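You operate a simulated robot arm through the tools that you are given. There is no shell and no other tool.

You are at the controls of a simulated robot arm. One attempt, no reset.

## Task
Fill the water cup to 300 ml, then run the tank up to about its MAX line.
Fine: set the black water knob, select water, press the green button once; the blue water knob fills the tank: shut it at the end.

It is judged by the outcome, as a careful person would: the job done as asked, and still so three seconds after it is handed in. It fails if anything else is knocked over, pushed out of place, dropped, spilled or broken.

## Robot
A 7-joint arm with a two-finger parallel gripper, fixed in place. Base frame: the origin is at the foot of the arm, x ahead of it, y to its left, z up. Readings come in mm, degrees, newtons and seconds.
Its first joint turns from -132.0 to 132.0 degrees. Payload 3.91 kg.
The TCP is the grasp point between the finger pads, 30 mm short of the fingertips. In the tool frame z runs along the fingers and y along their closing line. Largest opening 110 mm; finger width 20, thickness 10; the body of the gripper, 48 by 112 mm, starts 55 mm behind the TCP.
Orientation is that of the tool frame in the base frame, as a unit quaternion [x, y, z, w]. With the fingers straight down and closing along the base's y, the tool's x points along the base's -x, its y along +y and its z along -z.

## Interface
- The arm moves only by the tool servo_tool. Its argument "plan" is a list of rows, each an object (a shift or turn left out is 0, a gripper value left out holds the last) with "offset": the shift along the base's x, y, z in cm, a list of three; "rotation": the turn, a rotation vector about the base's x, y, z in degrees, a list of three; "fingers": the closure in counts, from 0 (fully open) to 255 (shut). In form: [{"offset": [x, y, z], "rotation": [ax, ay, az], "fingers": fingers}, ...]. A call has 1 to 20 rows; each row shifts and turns the commanded pose from where the row before left it. Rows are played at 5 a second. More than 50 mm and 8.6 degrees between two rows, or a gripper value outside its range, and nothing of the call is played. A pose out of reach is approached as far as the arm can. The call stops where the force on the tool passes 90 N (or 10 N more than at its start, if that is more) or the arm is blocked; 0.2 s more then pass. The fingers move at their own pace (about 108 mm/s each) and stop on an object; they squeeze with about 43 N. The grip force told is the motor's: it shows also when the fingers shut on nothing. Time passes only in rows, and 0.2 s behind the last, so rows that do not move let the fingers close. It gives the time, the measured TCP pose, the force on the tool (base axes), the opening and the grip force at its end, in the units of the frame above (readings bear some noise), with the torque about the TCP (base axes, N m) and any sound that the robot's microphone picked up.
- Cameras (640 x 400 px; columns grow to the right, rows downward): "scene" is fixed at [221.1, 648.4, 1613.6]; the picture's right is [-0.67, -0.75, 0.00], its down [-0.30, 0.27, -0.91] and it looks along [0.68, -0.61, -0.41] (base axes); focal length 291 px, centre (320, 200). "wrist" rides on the gripper at [72, 17, -103] in the tool frame; the picture's right is [-0.23, 0.97, 0.00], its down [-0.76, -0.18, -0.62] and it looks along [-0.61, -0.14, 0.78] (tool axes); focal length 222 px, centre (320, 200). There is no depth. A picture from a camera that has moved, and an enlarged one, comes with that camera's place and axes in the base frame and with its lens.
- capture(camera): a new picture of that camera. No time passes.
- close_up(camera, box): a new picture of the part [left, top, right, bottom] of that camera's present view, enlarged. No time passes.
- hand_in(): hands the job in; it is judged then, once.

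Places have to be worked out from the pictures, the camera data and where the tool is seen. Open the gripper and draw the arm clear of the work before you hand the job in, unless the task says otherwise.

The tools are called after ">>>" as a command line: name --argument value ..., lists and objects as JSON in quotes. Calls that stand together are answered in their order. servo_tool: Moves the arm, as the interface text tells. Its arguments: {"type":"object","properties":{"plan":{"type":"array"}},"required":["plan"]} The other tools are called the same way: capture (camera) takes a picture; close_up (camera, box) takes an enlarged picture of a part of a camera's view; hand_in () hands the job in.

At the start:

```text
time: 0.0
ee_pos: [571.3, -39.5, 1549.8]
orientation: [0.0, 1.0, 0.0, 0.0]
contact_force: [0.2, 0.3, 0.0]
wrist_torque: [0.02, 0.0, -0.04]
opening: 109.9
finger_force: 0.1
```

scene: 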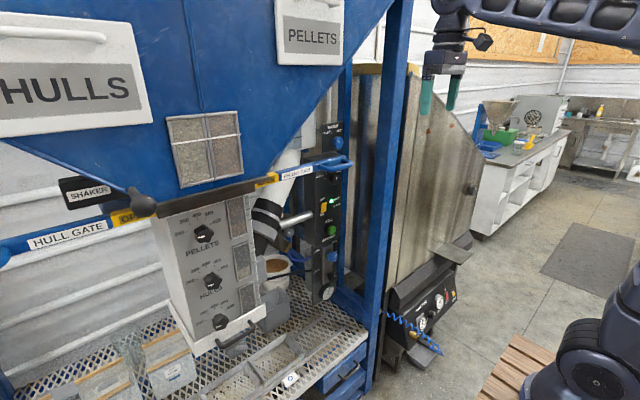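
wrist: 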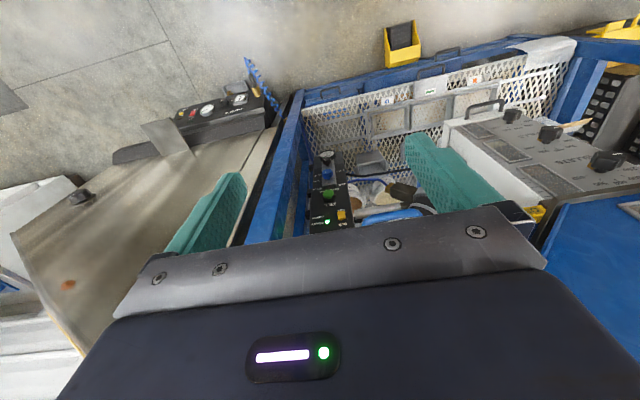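

I'll start by looking closely at the scene to find the panels, knobs, cup and tank.

>>> close_up --camera "scene" --box '[240, 110, 370, 310]'

>>> close_up --camera "scene" --box '[150, 180, 310, 380]'

>>> close_up --camera "wrist" --box '[290, 130, 450, 240]'

>>> close_up --camera "scene" --box '[370, 220, 490, 380]'

```text
2.00 times, centred on (305, 210) of scene
camera zoom: at [221.1, 648.4, 1613.6], right [-0.67, -0.75, 0.0], down [-0.3, 0.27, -0.91], along [0.68, -0.61, -0.41], focal length 581 px, centre (350, 180)
```

zoom: 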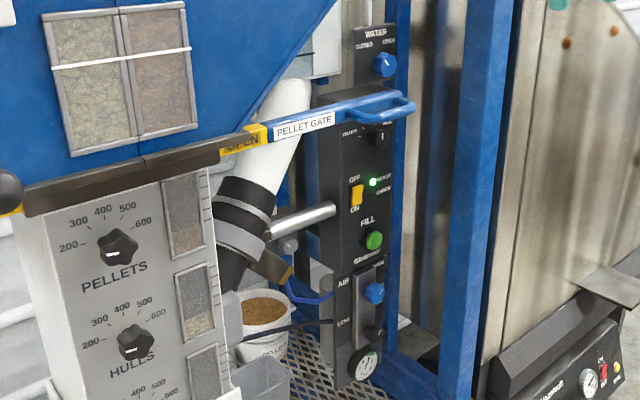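

```text
2.00 times, centred on (230, 280) of scene
camera zoom: at [221.1, 648.4, 1613.6], right [-0.67, -0.75, 0.0], down [-0.3, 0.27, -0.91], along [0.68, -0.61, -0.41], focal length 581 px, centre (500, 40)
```

zoom: 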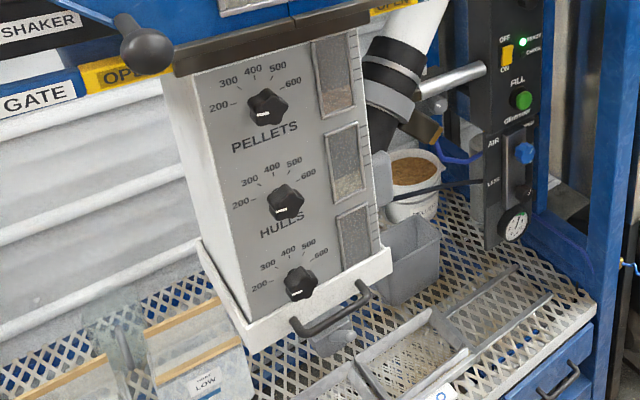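

```text
3.64 times, centred on (370, 185) of wrist
camera zoom: at [498.4, -22.5, 1652.5], right [0.23, 0.97, 0.0], down [0.76, -0.18, 0.62], along [0.61, -0.14, -0.78], focal length 808 px, centre (138, 254)
```

zoom: 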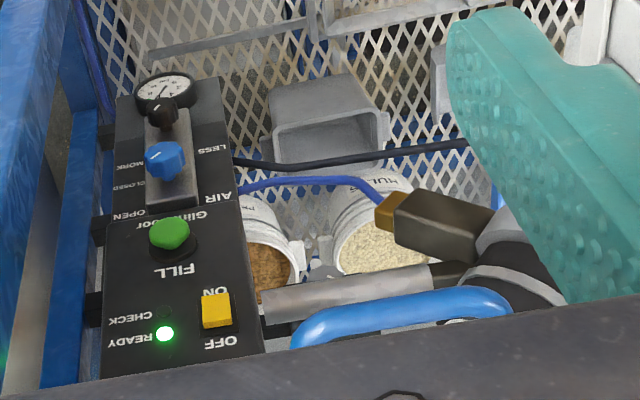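

```text
2.50 times, centred on (430, 300) of scene
camera zoom: at [221.1, 648.4, 1613.6], right [-0.67, -0.75, 0.0], down [-0.3, 0.27, -0.91], along [0.68, -0.61, -0.41], focal length 727 px, centre (45, -50)
```

zoom: 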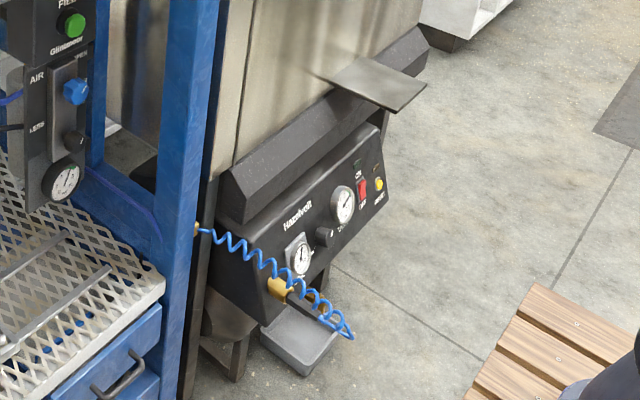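

I need more detail on the third dial, the selector, the windows and the water panel, so I zoom in more tightly.

>>> close_up --camera "scene" --box '[180, 270, 280, 350]'

>>> close_up --camera "scene" --box '[310, 115, 360, 185]'

>>> close_up --camera "scene" --box '[300, 180, 360, 240]'

>>> close_up --camera "scene" --box '[220, 190, 270, 320]'

>>> close_up --camera "scene" --box '[250, 240, 350, 300]'

>>> close_up --camera "scene" --box '[80, 300, 220, 400]'

>>> close_up --camera "scene" --box '[460, 80, 640, 200]'

```text
5.00 times, centred on (230, 310) of scene
camera zoom: at [221.1, 648.4, 1613.6], right [-0.67, -0.75, 0.0], down [-0.3, 0.27, -0.91], along [0.68, -0.61, -0.41], focal length 1453 px, centre (770, -350)
```

zoom: 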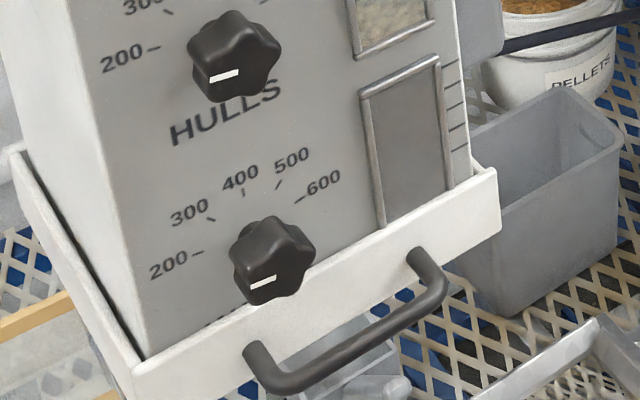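

```text
5.71 times, centred on (335, 150) of scene
camera zoom: at [221.1, 648.4, 1613.6], right [-0.67, -0.75, 0.0], down [-0.3, 0.27, -0.91], along [0.68, -0.61, -0.41], focal length 1661 px, centre (234, 486)
```

zoom: 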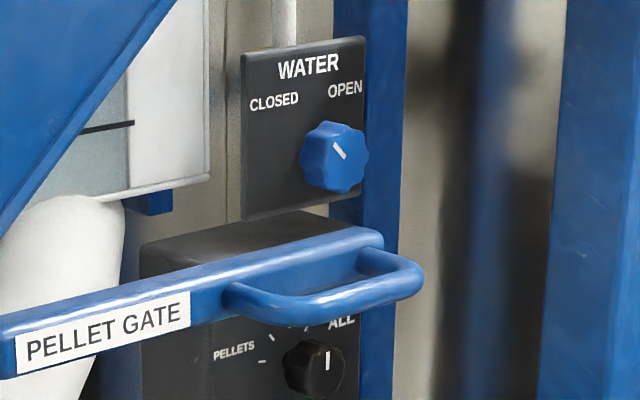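

```text
6.67 times, centred on (330, 210) of scene
camera zoom: at [221.1, 648.4, 1613.6], right [-0.67, -0.75, 0.0], down [-0.3, 0.27, -0.91], along [0.68, -0.61, -0.41], focal length 1938 px, centre (253, 133)
```

zoom: 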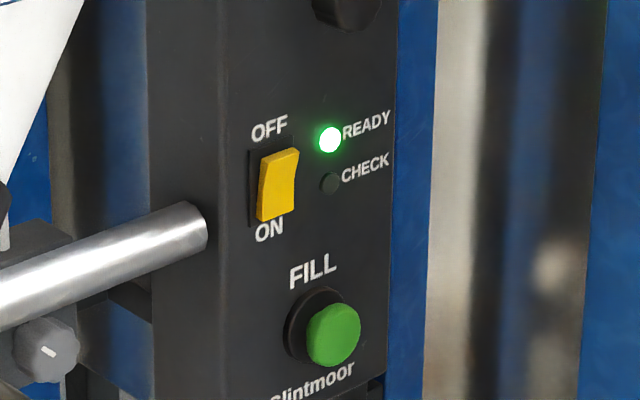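

```text
3.08 times, centred on (245, 255) of scene
camera zoom: at [221.1, 648.4, 1613.6], right [-0.67, -0.75, 0.0], down [-0.3, 0.27, -0.91], along [0.68, -0.61, -0.41], focal length 894 px, centre (551, 31)
```

zoom: 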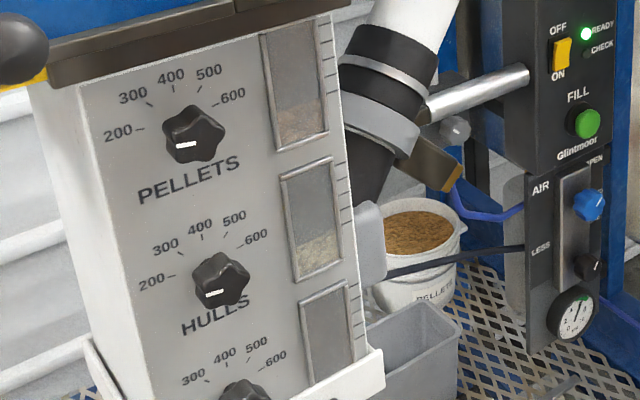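

```text
6.40 times, centred on (300, 270) of scene
camera zoom: at [221.1, 648.4, 1613.6], right [-0.67, -0.75, 0.0], down [-0.3, 0.27, -0.91], along [0.68, -0.61, -0.41], focal length 1860 px, centre (448, -248)
```

zoom: 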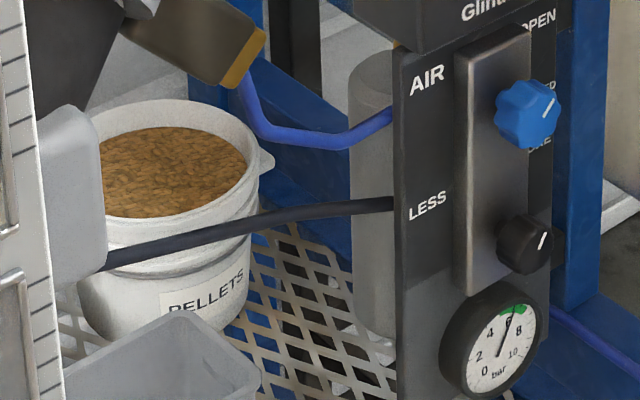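

```text
4.00 times, centred on (150, 350) of scene
camera zoom: at [221.1, 648.4, 1613.6], right [-0.67, -0.75, 0.0], down [-0.3, 0.27, -0.91], along [0.68, -0.61, -0.41], focal length 1163 px, centre (1000, -400)
```

zoom: 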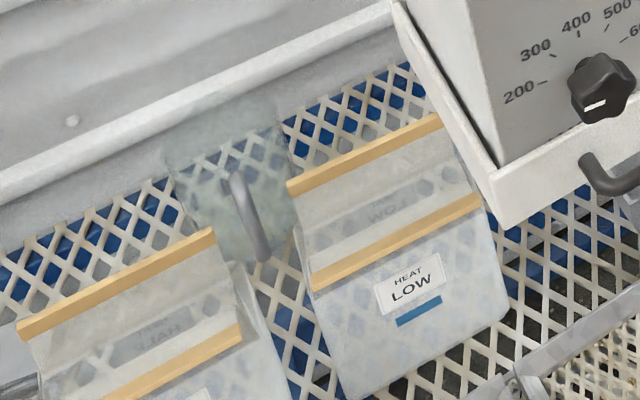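

```text
3.33 times, centred on (550, 140) of scene
camera zoom: at [221.1, 648.4, 1613.6], right [-0.67, -0.75, 0.0], down [-0.3, 0.27, -0.91], along [0.68, -0.61, -0.41], focal length 969 px, centre (-447, 400)
```

zoom: 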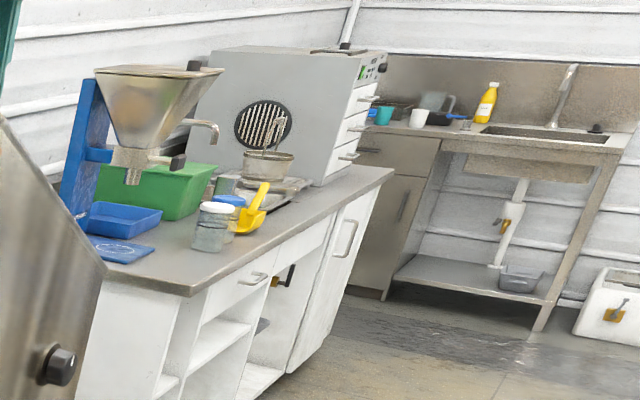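

The panels roughly face -x: the FILL button is near (980, -98, 1005), the blue water knob near (990, -128, 1364), the pellet-gate handle ends near (811, -8, 1348), and the lowest dial is near (815, 460, 1022). I'll bring the tool to horizontal, pointing +x, well in front of the panels, then look again.

>>> servo_tool --plan '[{"offset": [0.5, -0.6, -1.2], "rotation": [0, -7.5, 0]}, {"offset": [0.5, -0.6, -1.2], "rotation": [0, -7.5, 0]}, {"offset": [0.5, -0.6, -1.2], "rotation": [0, -7.5, 0]}, {"offset": [0.5, -0.6, -1.2], "rotation": [0, -7.5, 0]}, {"offset": [0.5, -0.6, -1.2], "rotation": [0, -7.5, 0]}, {"offset": [0.5, -0.6, -1.2], "rotation": [0, -7.5, 0]}, {"offset": [0.5, -0.6, -1.2], "rotation": [0, -7.5, 0]}, {"offset": [0.5, -0.6, -1.2], "rotation": [0, -7.5, 0]}, {"offset": [0.5, -0.6, -1.2], "rotation": [0, -7.5, 0]}, {"offset": [0.5, -0.6, -1.2], "rotation": [0, -7.5, 0]}, {"offset": [0.5, -0.6, -1.2], "rotation": [0, -7.5, 0]}, {"offset": [0.5, -0.6, -1.2], "rotation": [0, -7.5, 0]}]'

```text
time: 2.6
ee_pos: [631.6, -114.7, 1405.3]
orientation: [0.0, 0.706, 0.0, 0.708]
contact_force: [-1.5, 0.4, 0.8]
wrist_torque: [-0.01, 0.07, 0.01]
opening: 110.1
finger_force: 0.1
```

The tool now points along +x. I'll check both cameras.

>>> capture --camera "scene"

>>> capture --camera "wrist"

```text
taken
```

scene: 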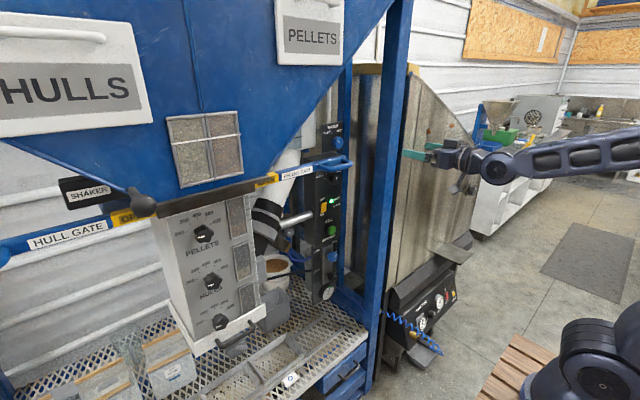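

```text
taken
camera wrist: at [527.3, -95.2, 1332.2], right [0.0, 0.97, 0.23], down [-0.62, -0.18, 0.76], along [0.78, -0.14, 0.61], focal length 222 px, centre (320, 200)
```

wrist: 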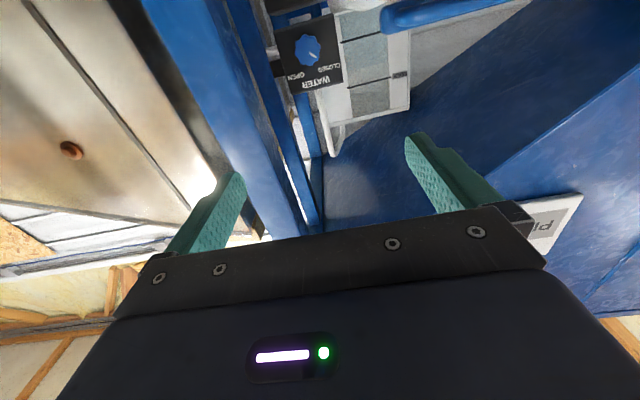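

The water knob triangulates at about (985, -124, 1365). I'll zoom in on it and on what looks like the tank beside it.

>>> close_up --camera "wrist" --box '[260, 0, 440, 160]'

>>> close_up --camera "scene" --box '[280, 100, 360, 180]'

```text
2.50 times, centred on (350, 80) of wrist
camera zoom: at [527.3, -95.2, 1332.2], right [0.0, 0.97, 0.23], down [-0.62, -0.18, 0.76], along [0.78, -0.14, 0.61], focal length 555 px, centre (245, 500)
```

zoom: 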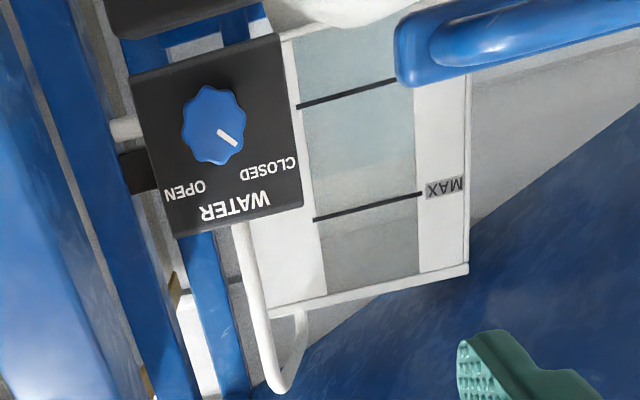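

```text
5.00 times, centred on (320, 140) of scene
camera zoom: at [221.1, 648.4, 1613.6], right [-0.67, -0.75, 0.0], down [-0.3, 0.27, -0.91], along [0.68, -0.61, -0.41], focal length 1453 px, centre (320, 500)
```

zoom: 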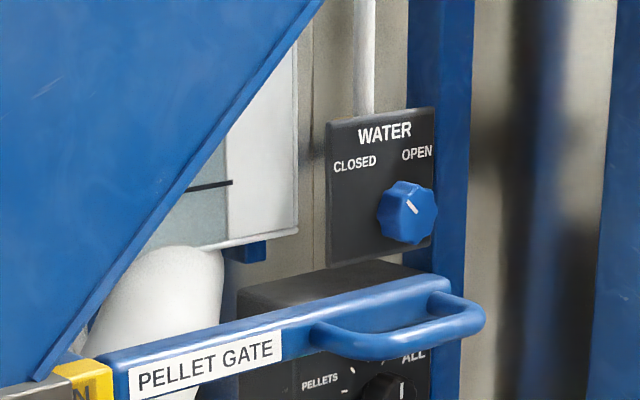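

The pointer is at CLOSED, and the tank's MAX line is visible beside the knob panel. Next I'll tilt the tool down about 45° and lower it so the wrist camera looks level at the FILL panel and selector.

>>> servo_tool --plan '[{"offset": [-0.5, 0, -2.5], "rotation": [0, 7.5, 0]}, {"offset": [-0.5, 0, -2.5], "rotation": [0, 7.5, 0]}, {"offset": [-0.5, 0, -2.5], "rotation": [0, 7.5, 0]}, {"offset": [-0.5, 0, -2.5], "rotation": [0, 7.5, 0]}, {"offset": [-0.5, 0, -2.5], "rotation": [0, 7.5, 0]}, {"offset": [-0.5, 0, -2.5], "rotation": [0, 7.5, 0]}]'

>>> capture --camera "wrist"

```text
time: 4.0
ee_pos: [602.0, -111.5, 1256.2]
orientation: [0.001, 0.924, -0.001, 0.382]
contact_force: [-0.4, -0.8, 0.0]
wrist_torque: [-0.03, -0.03, 0.04]
opening: 109.6
finger_force: 0.1
```

```text
taken
camera wrist: at [477.4, -95.4, 1277.5], right [0.16, 0.97, 0.16], down [0.1, -0.18, 0.98], along [0.98, -0.14, -0.13], focal length 222 px, centre (320, 200)
```

wrist: 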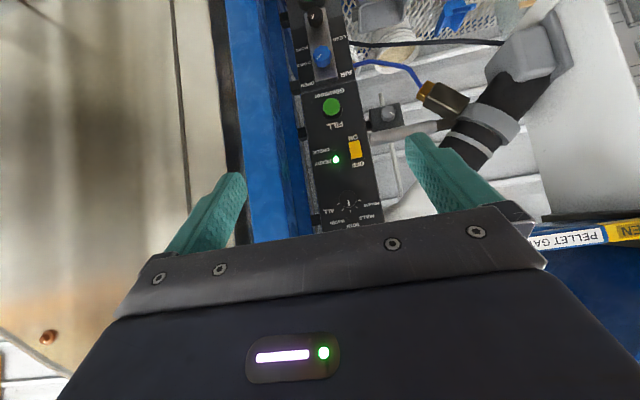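

>>> close_up --camera "wrist" --box '[280, 60, 400, 240]'

>>> close_up --camera "wrist" --box '[310, 180, 400, 240]'

```text
2.22 times, centred on (340, 150) of wrist
camera zoom: at [477.4, -95.4, 1277.5], right [0.16, 0.97, 0.16], down [0.1, -0.18, 0.98], along [0.98, -0.14, -0.13], focal length 494 px, centre (276, 311)
```

zoom: 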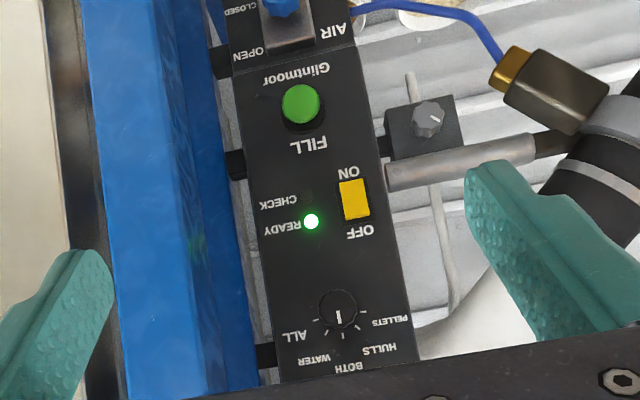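

```text
6.67 times, centred on (355, 210) of wrist
camera zoom: at [477.4, -95.4, 1277.5], right [0.16, 0.97, 0.16], down [0.1, -0.18, 0.98], along [0.98, -0.14, -0.13], focal length 1481 px, centre (87, 133)
```

zoom: 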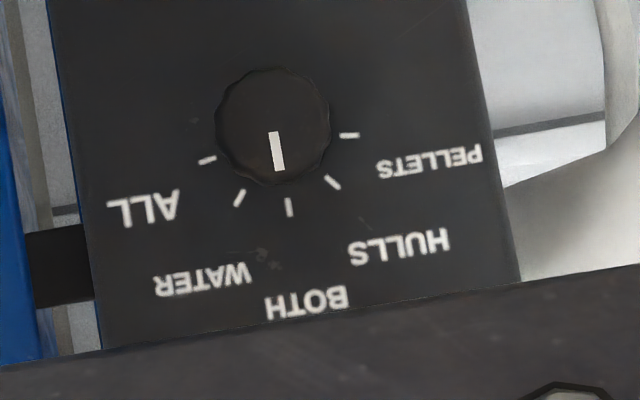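

The selector stands at BOTH, and WATER is one step (about 42°) clockwise; I place it at about (988, -104, 1221). Next I'll inspect the dial panel, staying at x≈600 and dropping below the hopper level before moving to +y.

>>> servo_tool --plan '[{"offset": [-0.5, 0, -3.5]}, {"offset": [-0.5, 0, -3.5]}, {"offset": [-0.5, 0, -3.5]}, {"offset": [0, 0, -3.5]}, {"offset": [0, 4, 0]}, {"offset": [0, 4, 0]}, {"offset": [0, 4, 0]}, {"offset": [0, 4, 0]}, {"offset": [0, 4, 0]}, {"offset": [0, 4, 0]}, {"offset": [0, 4, 0]}, {"offset": [0, 4, 0]}, {"offset": [0, 4, 0]}, {"offset": [0, 4, 0]}, {"offset": [0, 4, 0]}, {"offset": [0, 4, 0]}, {"offset": [0, 4, 0]}]'

>>> capture --camera "wrist"

>>> capture --camera "scene"

```text
time: 7.6
ee_pos: [597.8, 409.7, 1123.7]
orientation: [0.0, 0.924, 0.0, 0.382]
contact_force: [0.0, -0.1, -0.1]
wrist_torque: [0.04, -0.01, 0.06]
opening: 110.3
finger_force: 0.0
out of reach, approached as far as the arm can: row 4
```

```text
taken
camera wrist: at [473.2, 427.4, 1144.5], right [0.16, 0.97, 0.16], down [0.1, -0.18, 0.98], along [0.98, -0.14, -0.12], focal length 222 px, centre (320, 200)
```

wrist: 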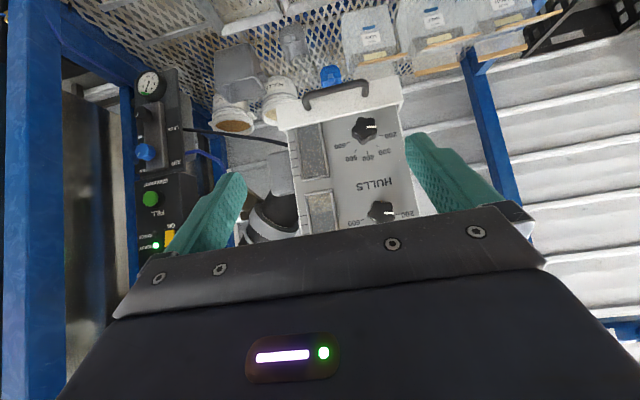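

```text
taken
```

scene: 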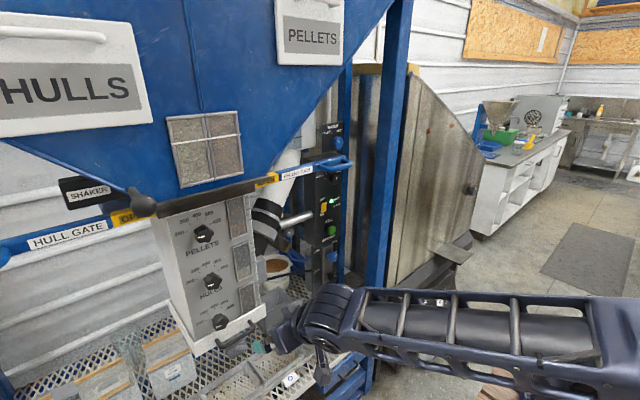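

The third dial and the tray are now visible from the front, so I'll zoom in.

>>> close_up --camera "wrist" --box '[270, 70, 430, 230]'

>>> close_up --camera "wrist" --box '[325, 90, 415, 180]'

>>> close_up --camera "scene" --box '[190, 295, 270, 355]'

```text
2.50 times, centred on (350, 150) of wrist
camera zoom: at [473.2, 427.4, 1144.5], right [0.16, 0.97, 0.16], down [0.1, -0.18, 0.98], along [0.98, -0.14, -0.12], focal length 555 px, centre (245, 325)
```

zoom: 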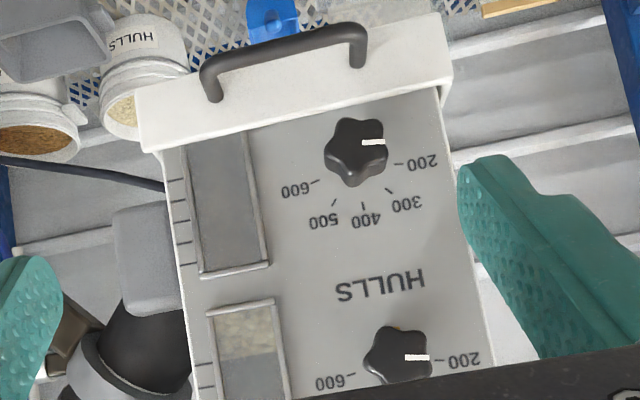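

```text
4.44 times, centred on (370, 135) of wrist
camera zoom: at [473.2, 427.4, 1144.5], right [0.16, 0.97, 0.16], down [0.1, -0.18, 0.98], along [0.98, -0.14, -0.12], focal length 987 px, centre (98, 489)
```

zoom: 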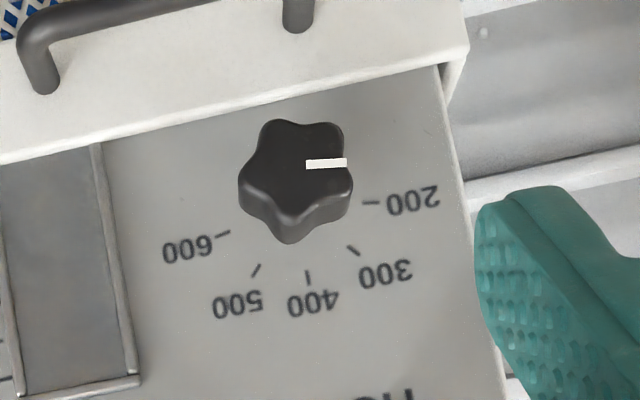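

```text
6.67 times, centred on (230, 325) of scene
camera zoom: at [221.1, 648.4, 1613.6], right [-0.67, -0.75, 0.0], down [-0.3, 0.27, -0.91], along [0.68, -0.61, -0.41], focal length 1938 px, centre (920, -633)
```

zoom: 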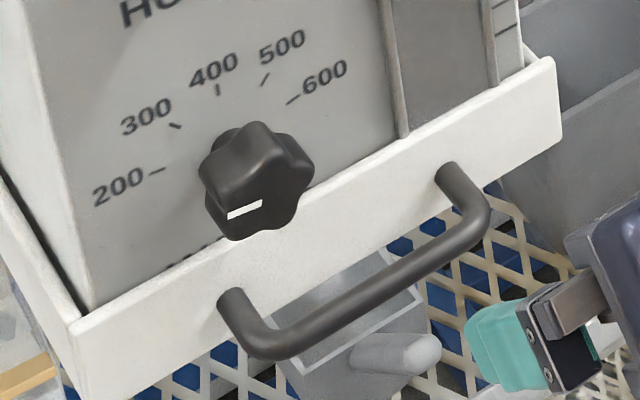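

The third dial's pointer is at 200; 300 lies about 39° clockwise. The knob face is at about (809, 467, 1007), with the tray rim about 30 mm below its axis, so I'll grip near-horizontally with a -24° pre-roll. I'll level the tool and line up in front of the knob at x≈690.

>>> servo_tool --plan '[{"offset": [1.5, 1.0, -1.0], "rotation": [0, -7.5, 0]}, {"offset": [1.5, 1.0, -1.0], "rotation": [0, -7.5, 0]}, {"offset": [1.5, 1.0, -1.0], "rotation": [0, -7.5, 0]}, {"offset": [1.5, 1.0, -1.0], "rotation": [0, -7.5, 0]}, {"offset": [1.5, 1.0, -1.0], "rotation": [0, -7.5, 0]}, {"offset": [1.5, 0.8, -1.0], "rotation": [0, -7.5, 0]}, {"offset": [0, 0, -1.9], "rotation": [-8.1, 0, 0], "fingers": 90}, {"offset": [0, 0, -1.9], "rotation": [-8.1, 0, 0]}, {"offset": [0, 0, -1.9], "rotation": [-8.1, 0, 0]}, {}]'

>>> capture --camera "wrist"

>>> capture --camera "scene"

```text
time: 9.8
ee_pos: [683.9, 467.6, 1010.4]
orientation: [-0.149, 0.691, -0.149, 0.692]
contact_force: [0.1, -0.2, 1.2]
wrist_torque: [0.02, -0.02, 0.0]
opening: 71.2
finger_force: 0.1
out of reach, approached as far as the arm can: row 6
```

```text
taken
camera wrist: at [580.9, 453.4, 936.1], right [0.0, 0.98, -0.2], down [-0.62, 0.15, 0.77], along [0.78, 0.12, 0.61], focal length 222 px, centre (320, 200)
```

wrist: 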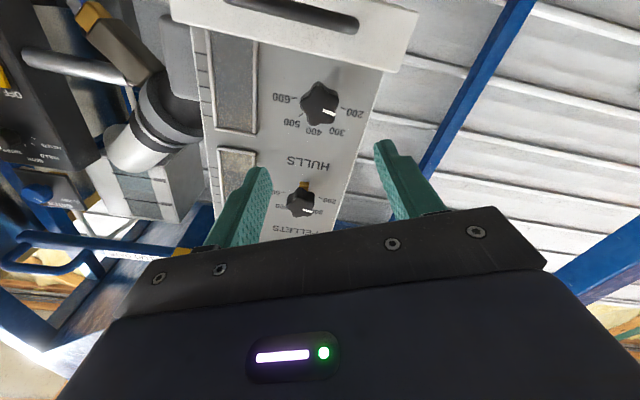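

```text
taken
```

scene: 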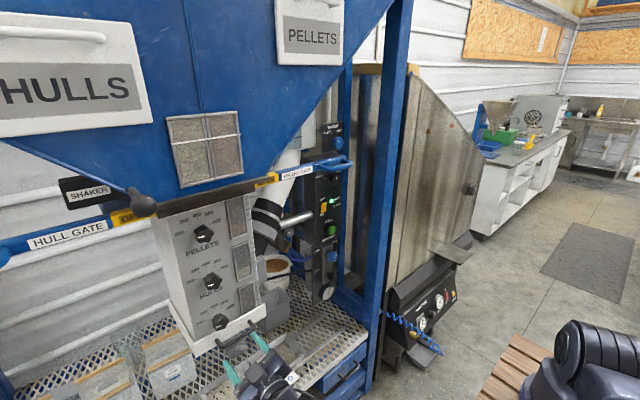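

I'll zoom in to refine the knob position from this closer view.

>>> close_up --camera "wrist" --box '[260, 50, 380, 150]'

>>> close_up --camera "scene" --box '[190, 290, 310, 400]'

```text
4.00 times, centred on (320, 100) of wrist
camera zoom: at [580.9, 453.4, 936.1], right [0.0, 0.98, -0.2], down [-0.62, 0.15, 0.77], along [0.78, 0.12, 0.61], focal length 888 px, centre (320, 600)
```

zoom: 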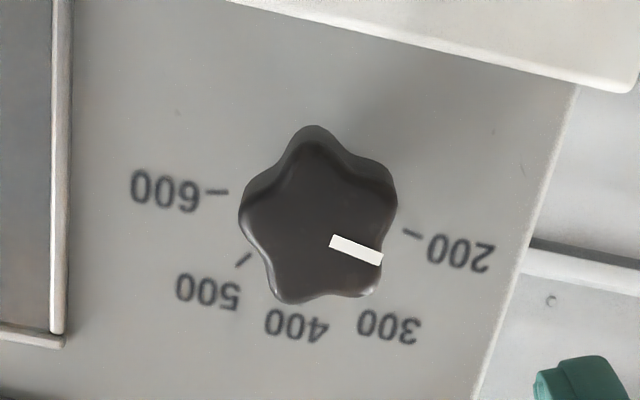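

```text
3.64 times, centred on (250, 345) of scene
camera zoom: at [221.1, 648.4, 1613.6], right [-0.67, -0.75, 0.0], down [-0.3, 0.27, -0.91], along [0.68, -0.61, -0.41], focal length 1057 px, centre (574, -327)
```

zoom: 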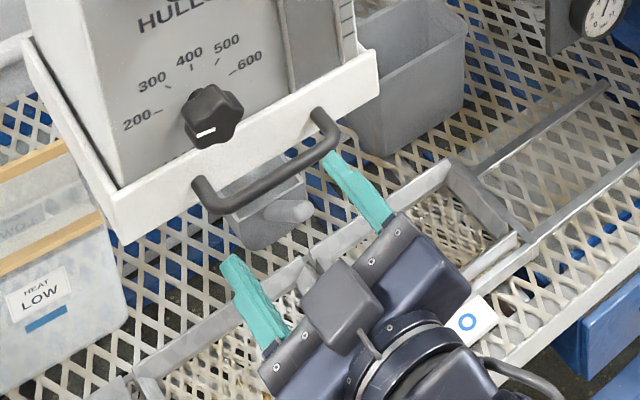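

Refined estimate: knob face at about (812, 466, 1002), radius about 20 mm. I'll narrow the opening to about 54 mm, lower slightly, and advance until the tips are just short of the knob, then check.

>>> servo_tool --plan '[{"offset": [0, -0.1, -0.7], "fingers": 130}, {"offset": [2, 0, 0]}, {"offset": [2, 0, 0]}, {"offset": [2, 0, 0]}, {"offset": [2, 0, 0]}, {}]'

>>> capture --camera "wrist"

>>> close_up --camera "scene" --box '[180, 290, 280, 380]'

```text
time: 11.2
ee_pos: [764.9, 463.7, 1003.9]
orientation: [-0.149, 0.691, -0.15, 0.691]
contact_force: [-0.1, -0.2, -0.9]
wrist_torque: [-0.03, 0.0, 0.01]
opening: 54.1
finger_force: 0.0
```

```text
taken
camera wrist: at [661.6, 449.5, 929.3], right [0.0, 0.98, -0.19], down [-0.62, 0.15, 0.77], along [0.78, 0.12, 0.61], focal length 222 px, centre (320, 200)
```

wrist: 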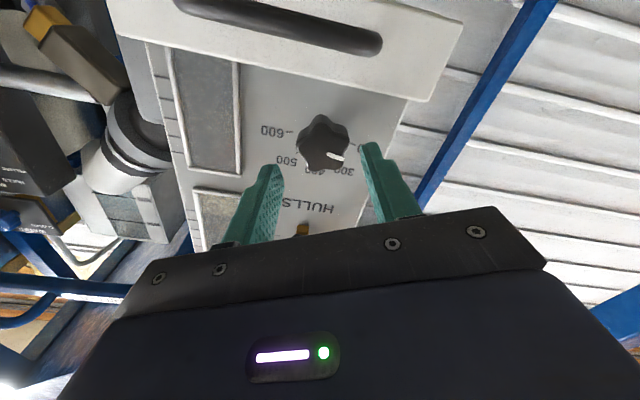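

```text
4.44 times, centred on (230, 335) of scene
camera zoom: at [221.1, 648.4, 1613.6], right [-0.67, -0.75, 0.0], down [-0.3, 0.27, -0.91], along [0.68, -0.61, -0.41], focal length 1292 px, centre (720, -400)
```

zoom: 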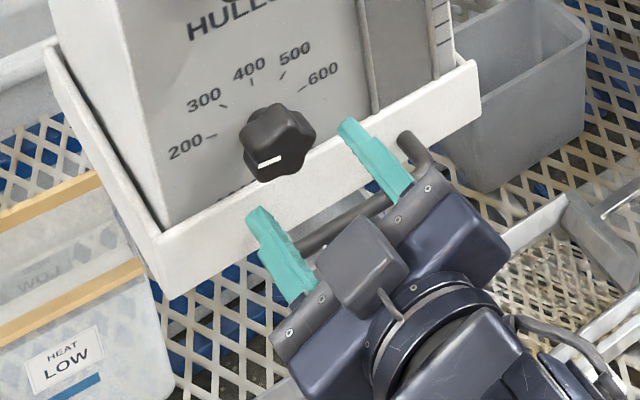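

I'll zoom in on the wrist view to measure how the knob's centre lines up with the tool axis.

>>> close_up --camera "wrist" --box '[260, 90, 380, 190]'

```text
4.00 times, centred on (320, 140) of wrist
camera zoom: at [661.6, 449.5, 929.3], right [0.0, 0.98, -0.19], down [-0.62, 0.15, 0.77], along [0.78, 0.12, 0.61], focal length 888 px, centre (320, 440)
```

zoom: 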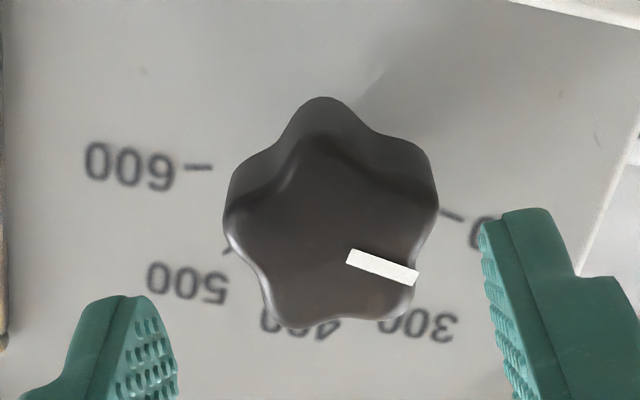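

The knob centre lies within about 2 mm of the tool axis (shift +2 mm in y). I advance about 33 mm in small steps to straddle it.

>>> servo_tool --plan '[{"offset": [0.8, 0.2, -0.1]}, {"offset": [0.8, 0, 0]}, {"offset": [0.7, 0, 0]}, {"offset": [0.5, 0, 0]}, {"offset": [0.5, 0, 0]}, {}]'

>>> close_up --camera "wrist" --box '[230, 80, 410, 230]'

>>> close_up --camera "scene" --box '[180, 290, 280, 380]'

```text
time: 12.6
ee_pos: [796.7, 465.6, 1001.1]
orientation: [-0.148, 0.691, -0.148, 0.691]
contact_force: [-0.2, 0.3, -0.6]
wrist_torque: [0.0, 0.0, 0.03]
opening: 54.1
finger_force: 0.0
```

```text
2.67 times, centred on (320, 155) of wrist
camera zoom: at [692.9, 452.0, 927.8], right [0.0, 0.98, -0.19], down [-0.62, 0.15, 0.77], along [0.78, 0.12, 0.61], focal length 592 px, centre (320, 320)
```

zoom: 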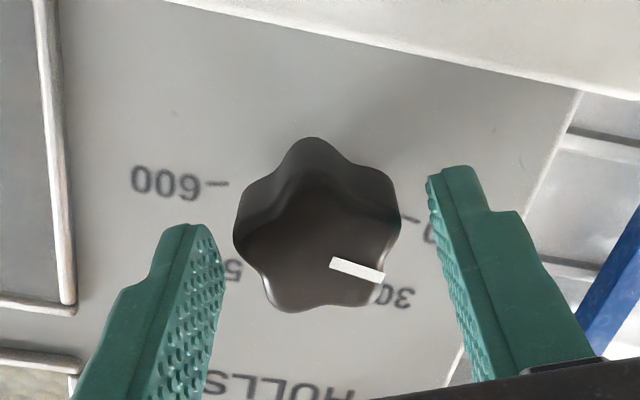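

```text
4.44 times, centred on (230, 335) of scene
camera zoom: at [221.1, 648.4, 1613.6], right [-0.67, -0.75, 0.0], down [-0.3, 0.27, -0.91], along [0.68, -0.61, -0.41], focal length 1292 px, centre (720, -400)
```

zoom: 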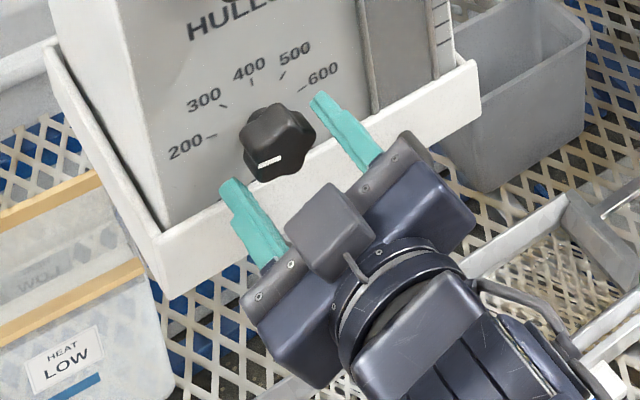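

The tips overlap the knob by about 9 mm, and its base is about 12 mm deeper. I'll advance 7 mm more and close the grip.

>>> servo_tool --plan '[{"offset": [0.4, 0, 0]}, {"offset": [0.3, 0, 0]}, {}, {"fingers": 180}, {"fingers": 180}, {"fingers": 180}]'

>>> close_up --camera "wrist" --box '[230, 80, 410, 230]'

```text
time: 14.0
ee_pos: [804.0, 465.2, 1002.2]
orientation: [-0.148, 0.691, -0.15, 0.691]
contact_force: [-8.0, -20.7, 7.5]
wrist_torque: [0.02, -0.04, -0.19]
opening: 41.9
finger_force: 45.1
```

```text
2.67 times, centred on (320, 155) of wrist
camera zoom: at [700.1, 451.9, 928.4], right [0.0, 0.98, -0.19], down [-0.62, 0.15, 0.77], along [0.78, 0.12, 0.61], focal length 592 px, centre (320, 320)
```

zoom: 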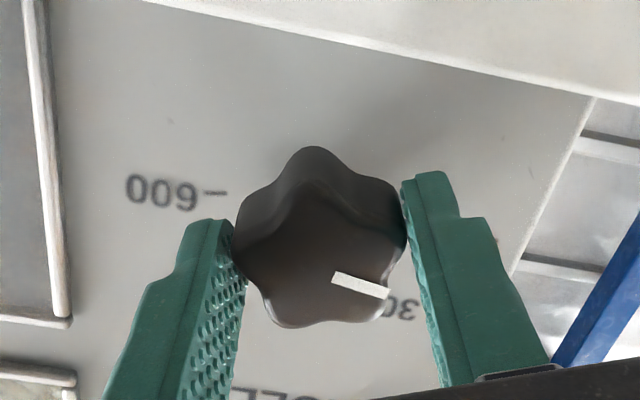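

It's gripped at 41.9 mm with a slight side load. I'll rotate about 39° clockwise (positive about x), easing y by -1 mm.

>>> servo_tool --plan '[{"offset": [0, -0.1, 0]}, {"rotation": [6.5, 0, 0]}, {"rotation": [6.5, 0, 0]}, {"rotation": [6.5, 0, 0]}, {"rotation": [6.5, 0, 0]}, {"rotation": [6.5, 0, 0]}, {"rotation": [6.5, 0, 0]}, {}]'

>>> close_up --camera "wrist" --box '[230, 80, 410, 230]'

>>> close_up --camera "scene" --box '[190, 290, 270, 350]'

```text
time: 15.8
ee_pos: [803.9, 464.7, 1002.7]
orientation: [0.092, 0.701, 0.092, 0.702]
contact_force: [-5.5, -6.9, 13.6]
wrist_torque: [0.02, -0.61, -0.69]
opening: 41.5
finger_force: 44.9
```

```text
2.67 times, centred on (320, 155) of wrist
camera zoom: at [700.2, 501.4, 935.5], right [0.0, 0.88, 0.47], down [-0.62, -0.37, 0.69], along [0.78, -0.29, 0.55], focal length 592 px, centre (320, 320)
```

zoom: 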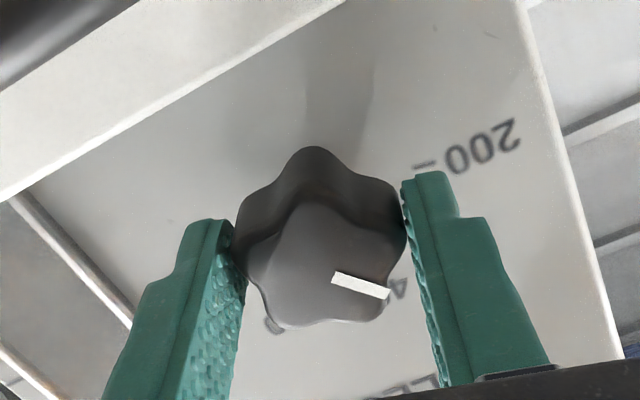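

```text
6.67 times, centred on (230, 320) of scene
camera zoom: at [221.1, 648.4, 1613.6], right [-0.67, -0.75, 0.0], down [-0.3, 0.27, -0.91], along [0.68, -0.61, -0.41], focal length 1938 px, centre (920, -600)
```

zoom: 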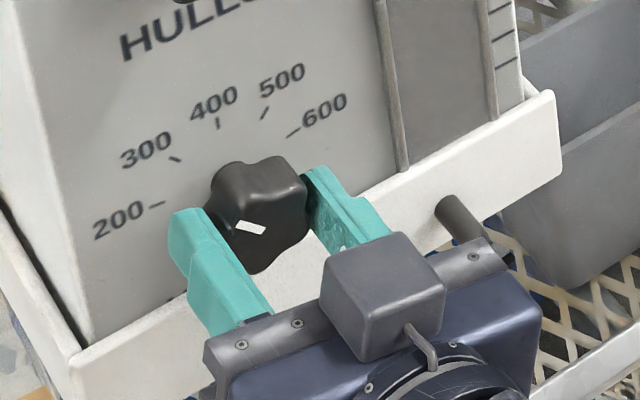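

The knob turned 39°. I release, back straight off and check the pointer against the 300 tick.

>>> servo_tool --plan '[{"fingers": 125}, {"fingers": 125}, {"offset": [-1, 0, 0]}, {"offset": [-2, 0, 0]}, {"offset": [-3, 0, 0]}, {"offset": [-4, 0, 0]}, {}]'

>>> capture --camera "wrist"

>>> close_up --camera "scene" --box '[190, 290, 270, 350]'

```text
time: 17.4
ee_pos: [703.4, 467.1, 1002.4]
orientation: [0.09, 0.701, 0.091, 0.701]
contact_force: [-0.1, 0.6, -0.1]
wrist_torque: [-0.02, -0.01, 0.0]
opening: 56.0
finger_force: 0.1
```

```text
taken
camera wrist: at [599.7, 501.8, 935.8], right [0.0, 0.88, 0.47], down [-0.62, -0.36, 0.69], along [0.78, -0.29, 0.55], focal length 222 px, centre (320, 200)
```

wrist: 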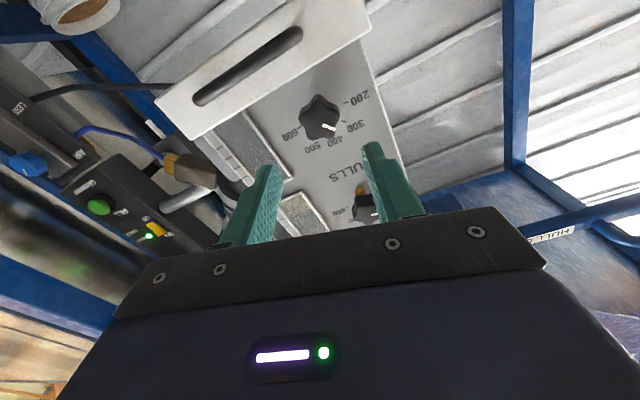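

```text
6.67 times, centred on (230, 320) of scene
camera zoom: at [221.1, 648.4, 1613.6], right [-0.67, -0.75, 0.0], down [-0.3, 0.27, -0.91], along [0.68, -0.61, -0.41], focal length 1938 px, centre (920, -600)
```

zoom: 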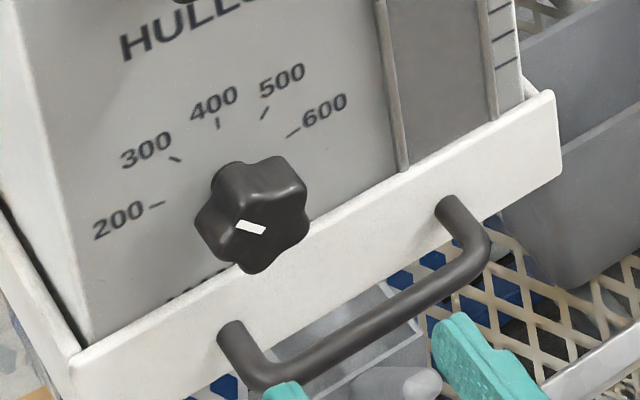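

I'll zoom in on the knob from the wrist to verify the angle.

>>> close_up --camera "wrist" --box '[260, 60, 400, 180]'

>>> close_up --camera "scene" --box '[200, 295, 240, 335]'

```text
3.33 times, centred on (330, 120) of wrist
camera zoom: at [599.7, 501.8, 935.8], right [0.0, 0.88, 0.47], down [-0.62, -0.36, 0.69], along [0.78, -0.29, 0.55], focal length 740 px, centre (287, 467)
```

zoom: 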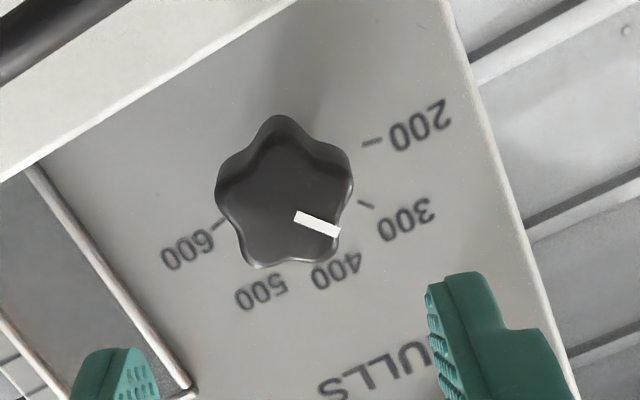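

```text
10.00 times, centred on (220, 315) of scene
camera zoom: at [221.1, 648.4, 1613.6], right [-0.67, -0.75, 0.0], down [-0.3, 0.27, -0.91], along [0.68, -0.61, -0.41], focal length 2907 px, centre (1320, -950)
```

zoom: 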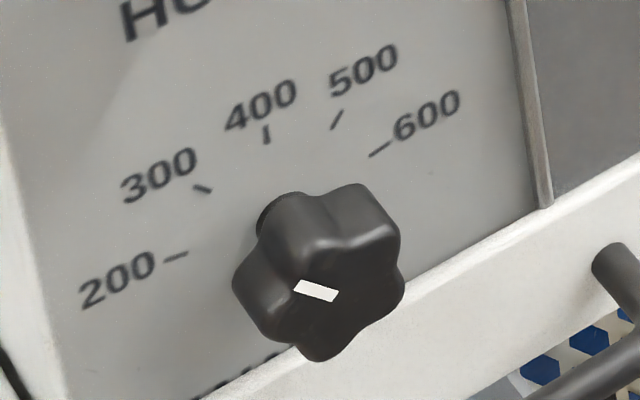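

>>> close_up --camera "wrist" --box '[298, 80, 362, 144]'

>>> close_up --camera "scene" --box '[205, 300, 233, 328]'

```text
6.25 times, centred on (330, 112) of wrist
camera zoom: at [599.7, 501.8, 935.8], right [0.0, 0.88, 0.47], down [-0.62, -0.36, 0.69], along [0.78, -0.29, 0.55], focal length 1388 px, centre (258, 750)
```

zoom: 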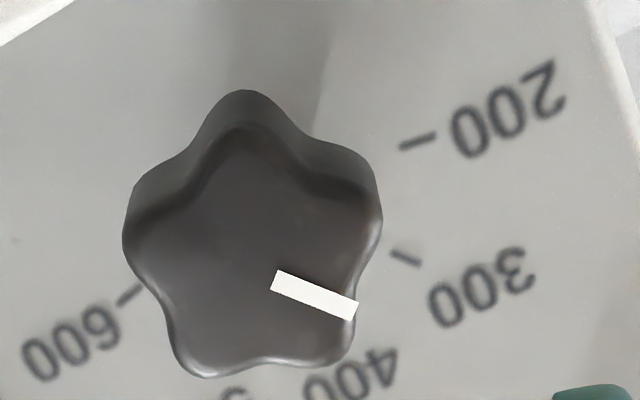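

```text
14.29 times, centred on (219, 314) of scene
camera zoom: at [221.1, 648.4, 1613.6], right [-0.67, -0.75, 0.0], down [-0.3, 0.27, -0.91], along [0.68, -0.61, -0.41], focal length 4153 px, centre (1763, -1429)
```

zoom: 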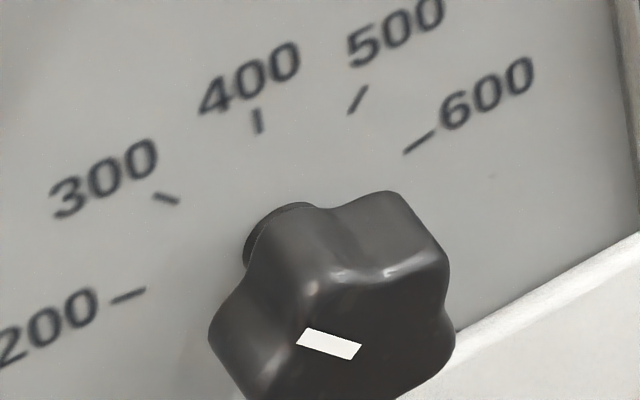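

In the scene view the pointer now runs parallel to the 300 tick (within about 1°), so that dial is set. Next I'll move back and over to the selector: roll to about -21°, travel at x≈670, and stop in front of (988, -104, 1221).

>>> servo_tool --plan '[{"offset": [-1, 0, 2]}, {"offset": [-1, 0, 3]}, {"offset": [-1, 0, 3]}, {"offset": [0, -3.8, 1], "rotation": [-6, 0, 0]}, {"offset": [0, -3.8, 1], "rotation": [-6, 0, 0]}, {"offset": [0, -3.8, 1], "rotation": [-6, 0, 0]}, {"offset": [0, -3.8, 1], "rotation": [-6, 0, 0]}, {"offset": [0, -3.8, 1], "rotation": [-6, 0, 0]}, {"offset": [0, -3.8, 1], "rotation": [-6, 0, 0]}, {"offset": [0, -3.8, 1]}, {"offset": [0, -3.8, 1]}, {"offset": [0, -3.8, 1]}, {"offset": [0, -3.8, 1]}, {"offset": [0, -3.8, 1]}, {"offset": [0, -3.8, 1]}, {"offset": [0, -3.8, 1]}, {"offset": [0, -3.8, 0.9]}, {"offset": [0, -3.9, 0]}, {}]'

>>> capture --camera "wrist"

>>> capture --camera "scene"

```text
time: 21.4
ee_pos: [686.3, -99.6, 1227.4]
orientation: [-0.131, 0.695, -0.131, 0.695]
contact_force: [0.0, 0.0, -0.3]
wrist_torque: [0.02, -0.02, 0.01]
opening: 56.2
finger_force: 0.0
out of reach, approached as far as the arm can: row 14, 15
```

```text
taken
camera wrist: at [582.8, -110.0, 1153.2], right [0.0, 0.99, -0.14], down [-0.62, 0.11, 0.77], along [0.78, 0.09, 0.62], focal length 222 px, centre (320, 200)
```

wrist: 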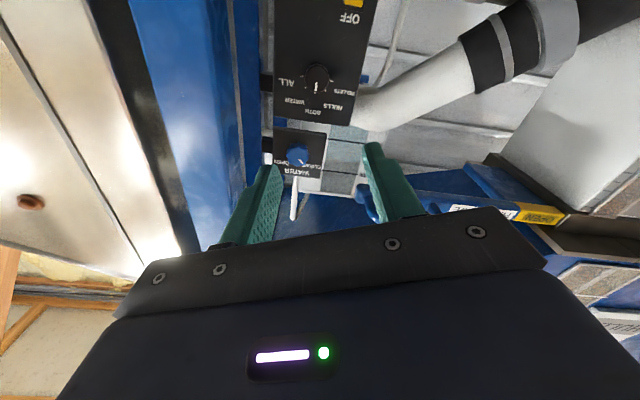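

```text
taken
```

scene: 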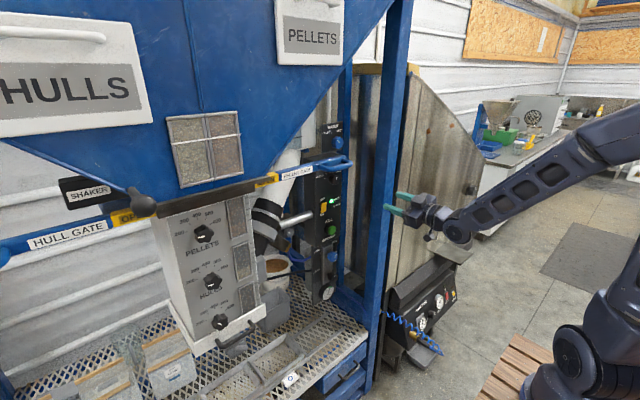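

I'll zoom in to locate the selector more precisely from here.

>>> close_up --camera "wrist" --box '[265, 30, 385, 130]'

>>> close_up --camera "scene" --box '[310, 150, 360, 200]'

```text
4.00 times, centred on (325, 80) of wrist
camera zoom: at [582.8, -110.0, 1153.2], right [0.0, 0.99, -0.14], down [-0.62, 0.11, 0.77], along [0.78, 0.09, 0.62], focal length 888 px, centre (300, 680)
```

zoom: 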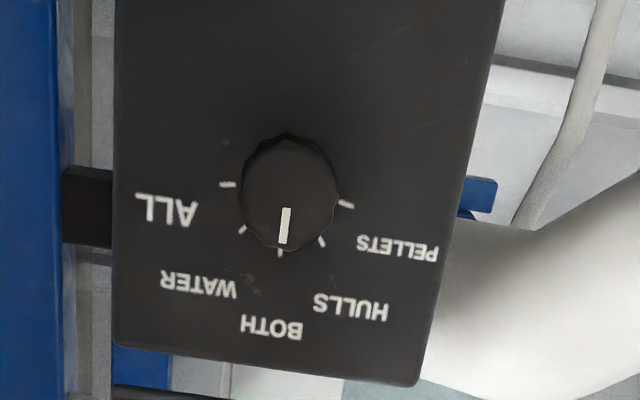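

```text
8.00 times, centred on (335, 175) of scene
camera zoom: at [221.1, 648.4, 1613.6], right [-0.67, -0.75, 0.0], down [-0.3, 0.27, -0.91], along [0.68, -0.61, -0.41], focal length 2326 px, centre (200, 400)
```

zoom: 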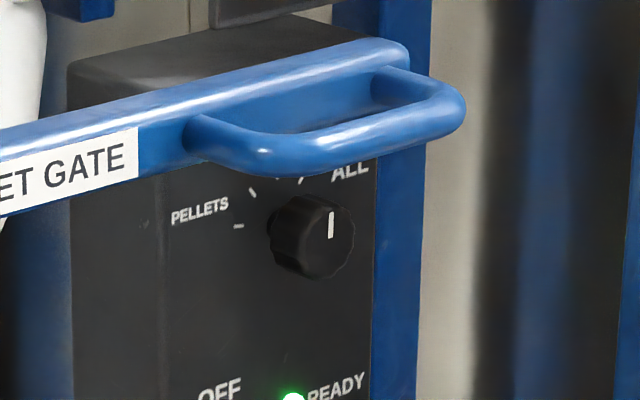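

The selector face is at about (967, -104, 1222). I'll advance along +x to bring the tips about 20 mm short of it, then check alignment.

>>> servo_tool --plan '[{"offset": [2.8, -0.4, -0.5]}, {"offset": [2.8, 0, 0]}, {"offset": [2.8, 0, 0]}, {"offset": [2.8, 0, 0]}, {"offset": [2.8, 0, 0]}, {"offset": [2.8, 0, 0]}, {"offset": [2.8, 0, 0]}, {"offset": [2.8, 0, 0]}, {}]'

>>> capture --camera "wrist"

>>> close_up --camera "wrist" --box '[260, 90, 380, 190]'

>>> close_up --camera "scene" --box '[270, 110, 430, 270]'

```text
time: 23.4
ee_pos: [908.3, -105.2, 1221.1]
orientation: [-0.131, 0.695, -0.13, 0.695]
contact_force: [0.3, 0.1, 0.5]
wrist_torque: [0.03, -0.02, -0.01]
opening: 56.2
finger_force: 0.0
```

```text
taken
camera wrist: at [805.3, -115.3, 1146.6], right [0.0, 0.99, -0.14], down [-0.62, 0.11, 0.77], along [0.78, 0.09, 0.62], focal length 222 px, centre (320, 200)
```

wrist: 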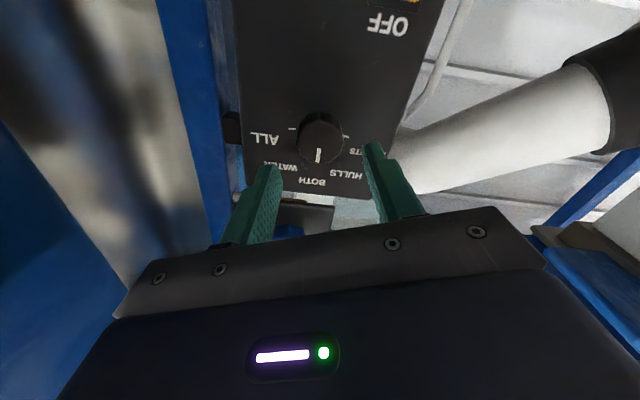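

```text
4.00 times, centred on (320, 140) of wrist
camera zoom: at [805.3, -115.3, 1146.6], right [0.0, 0.99, -0.14], down [-0.62, 0.11, 0.77], along [0.78, 0.09, 0.62], focal length 888 px, centre (320, 440)
```

zoom: 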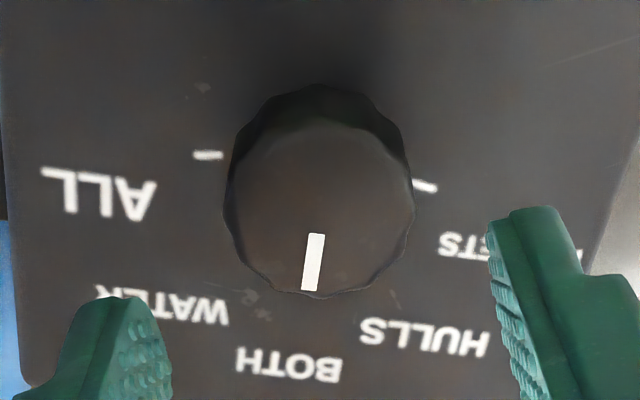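

```text
2.50 times, centred on (350, 190) of scene
camera zoom: at [221.1, 648.4, 1613.6], right [-0.67, -0.75, 0.0], down [-0.3, 0.27, -0.91], along [0.68, -0.61, -0.41], focal length 727 px, centre (245, 225)
```

zoom: 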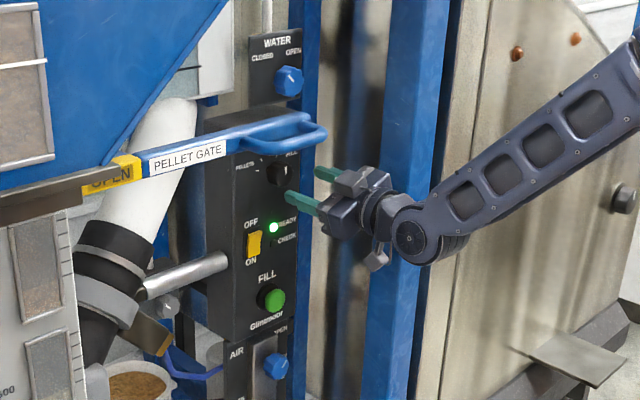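

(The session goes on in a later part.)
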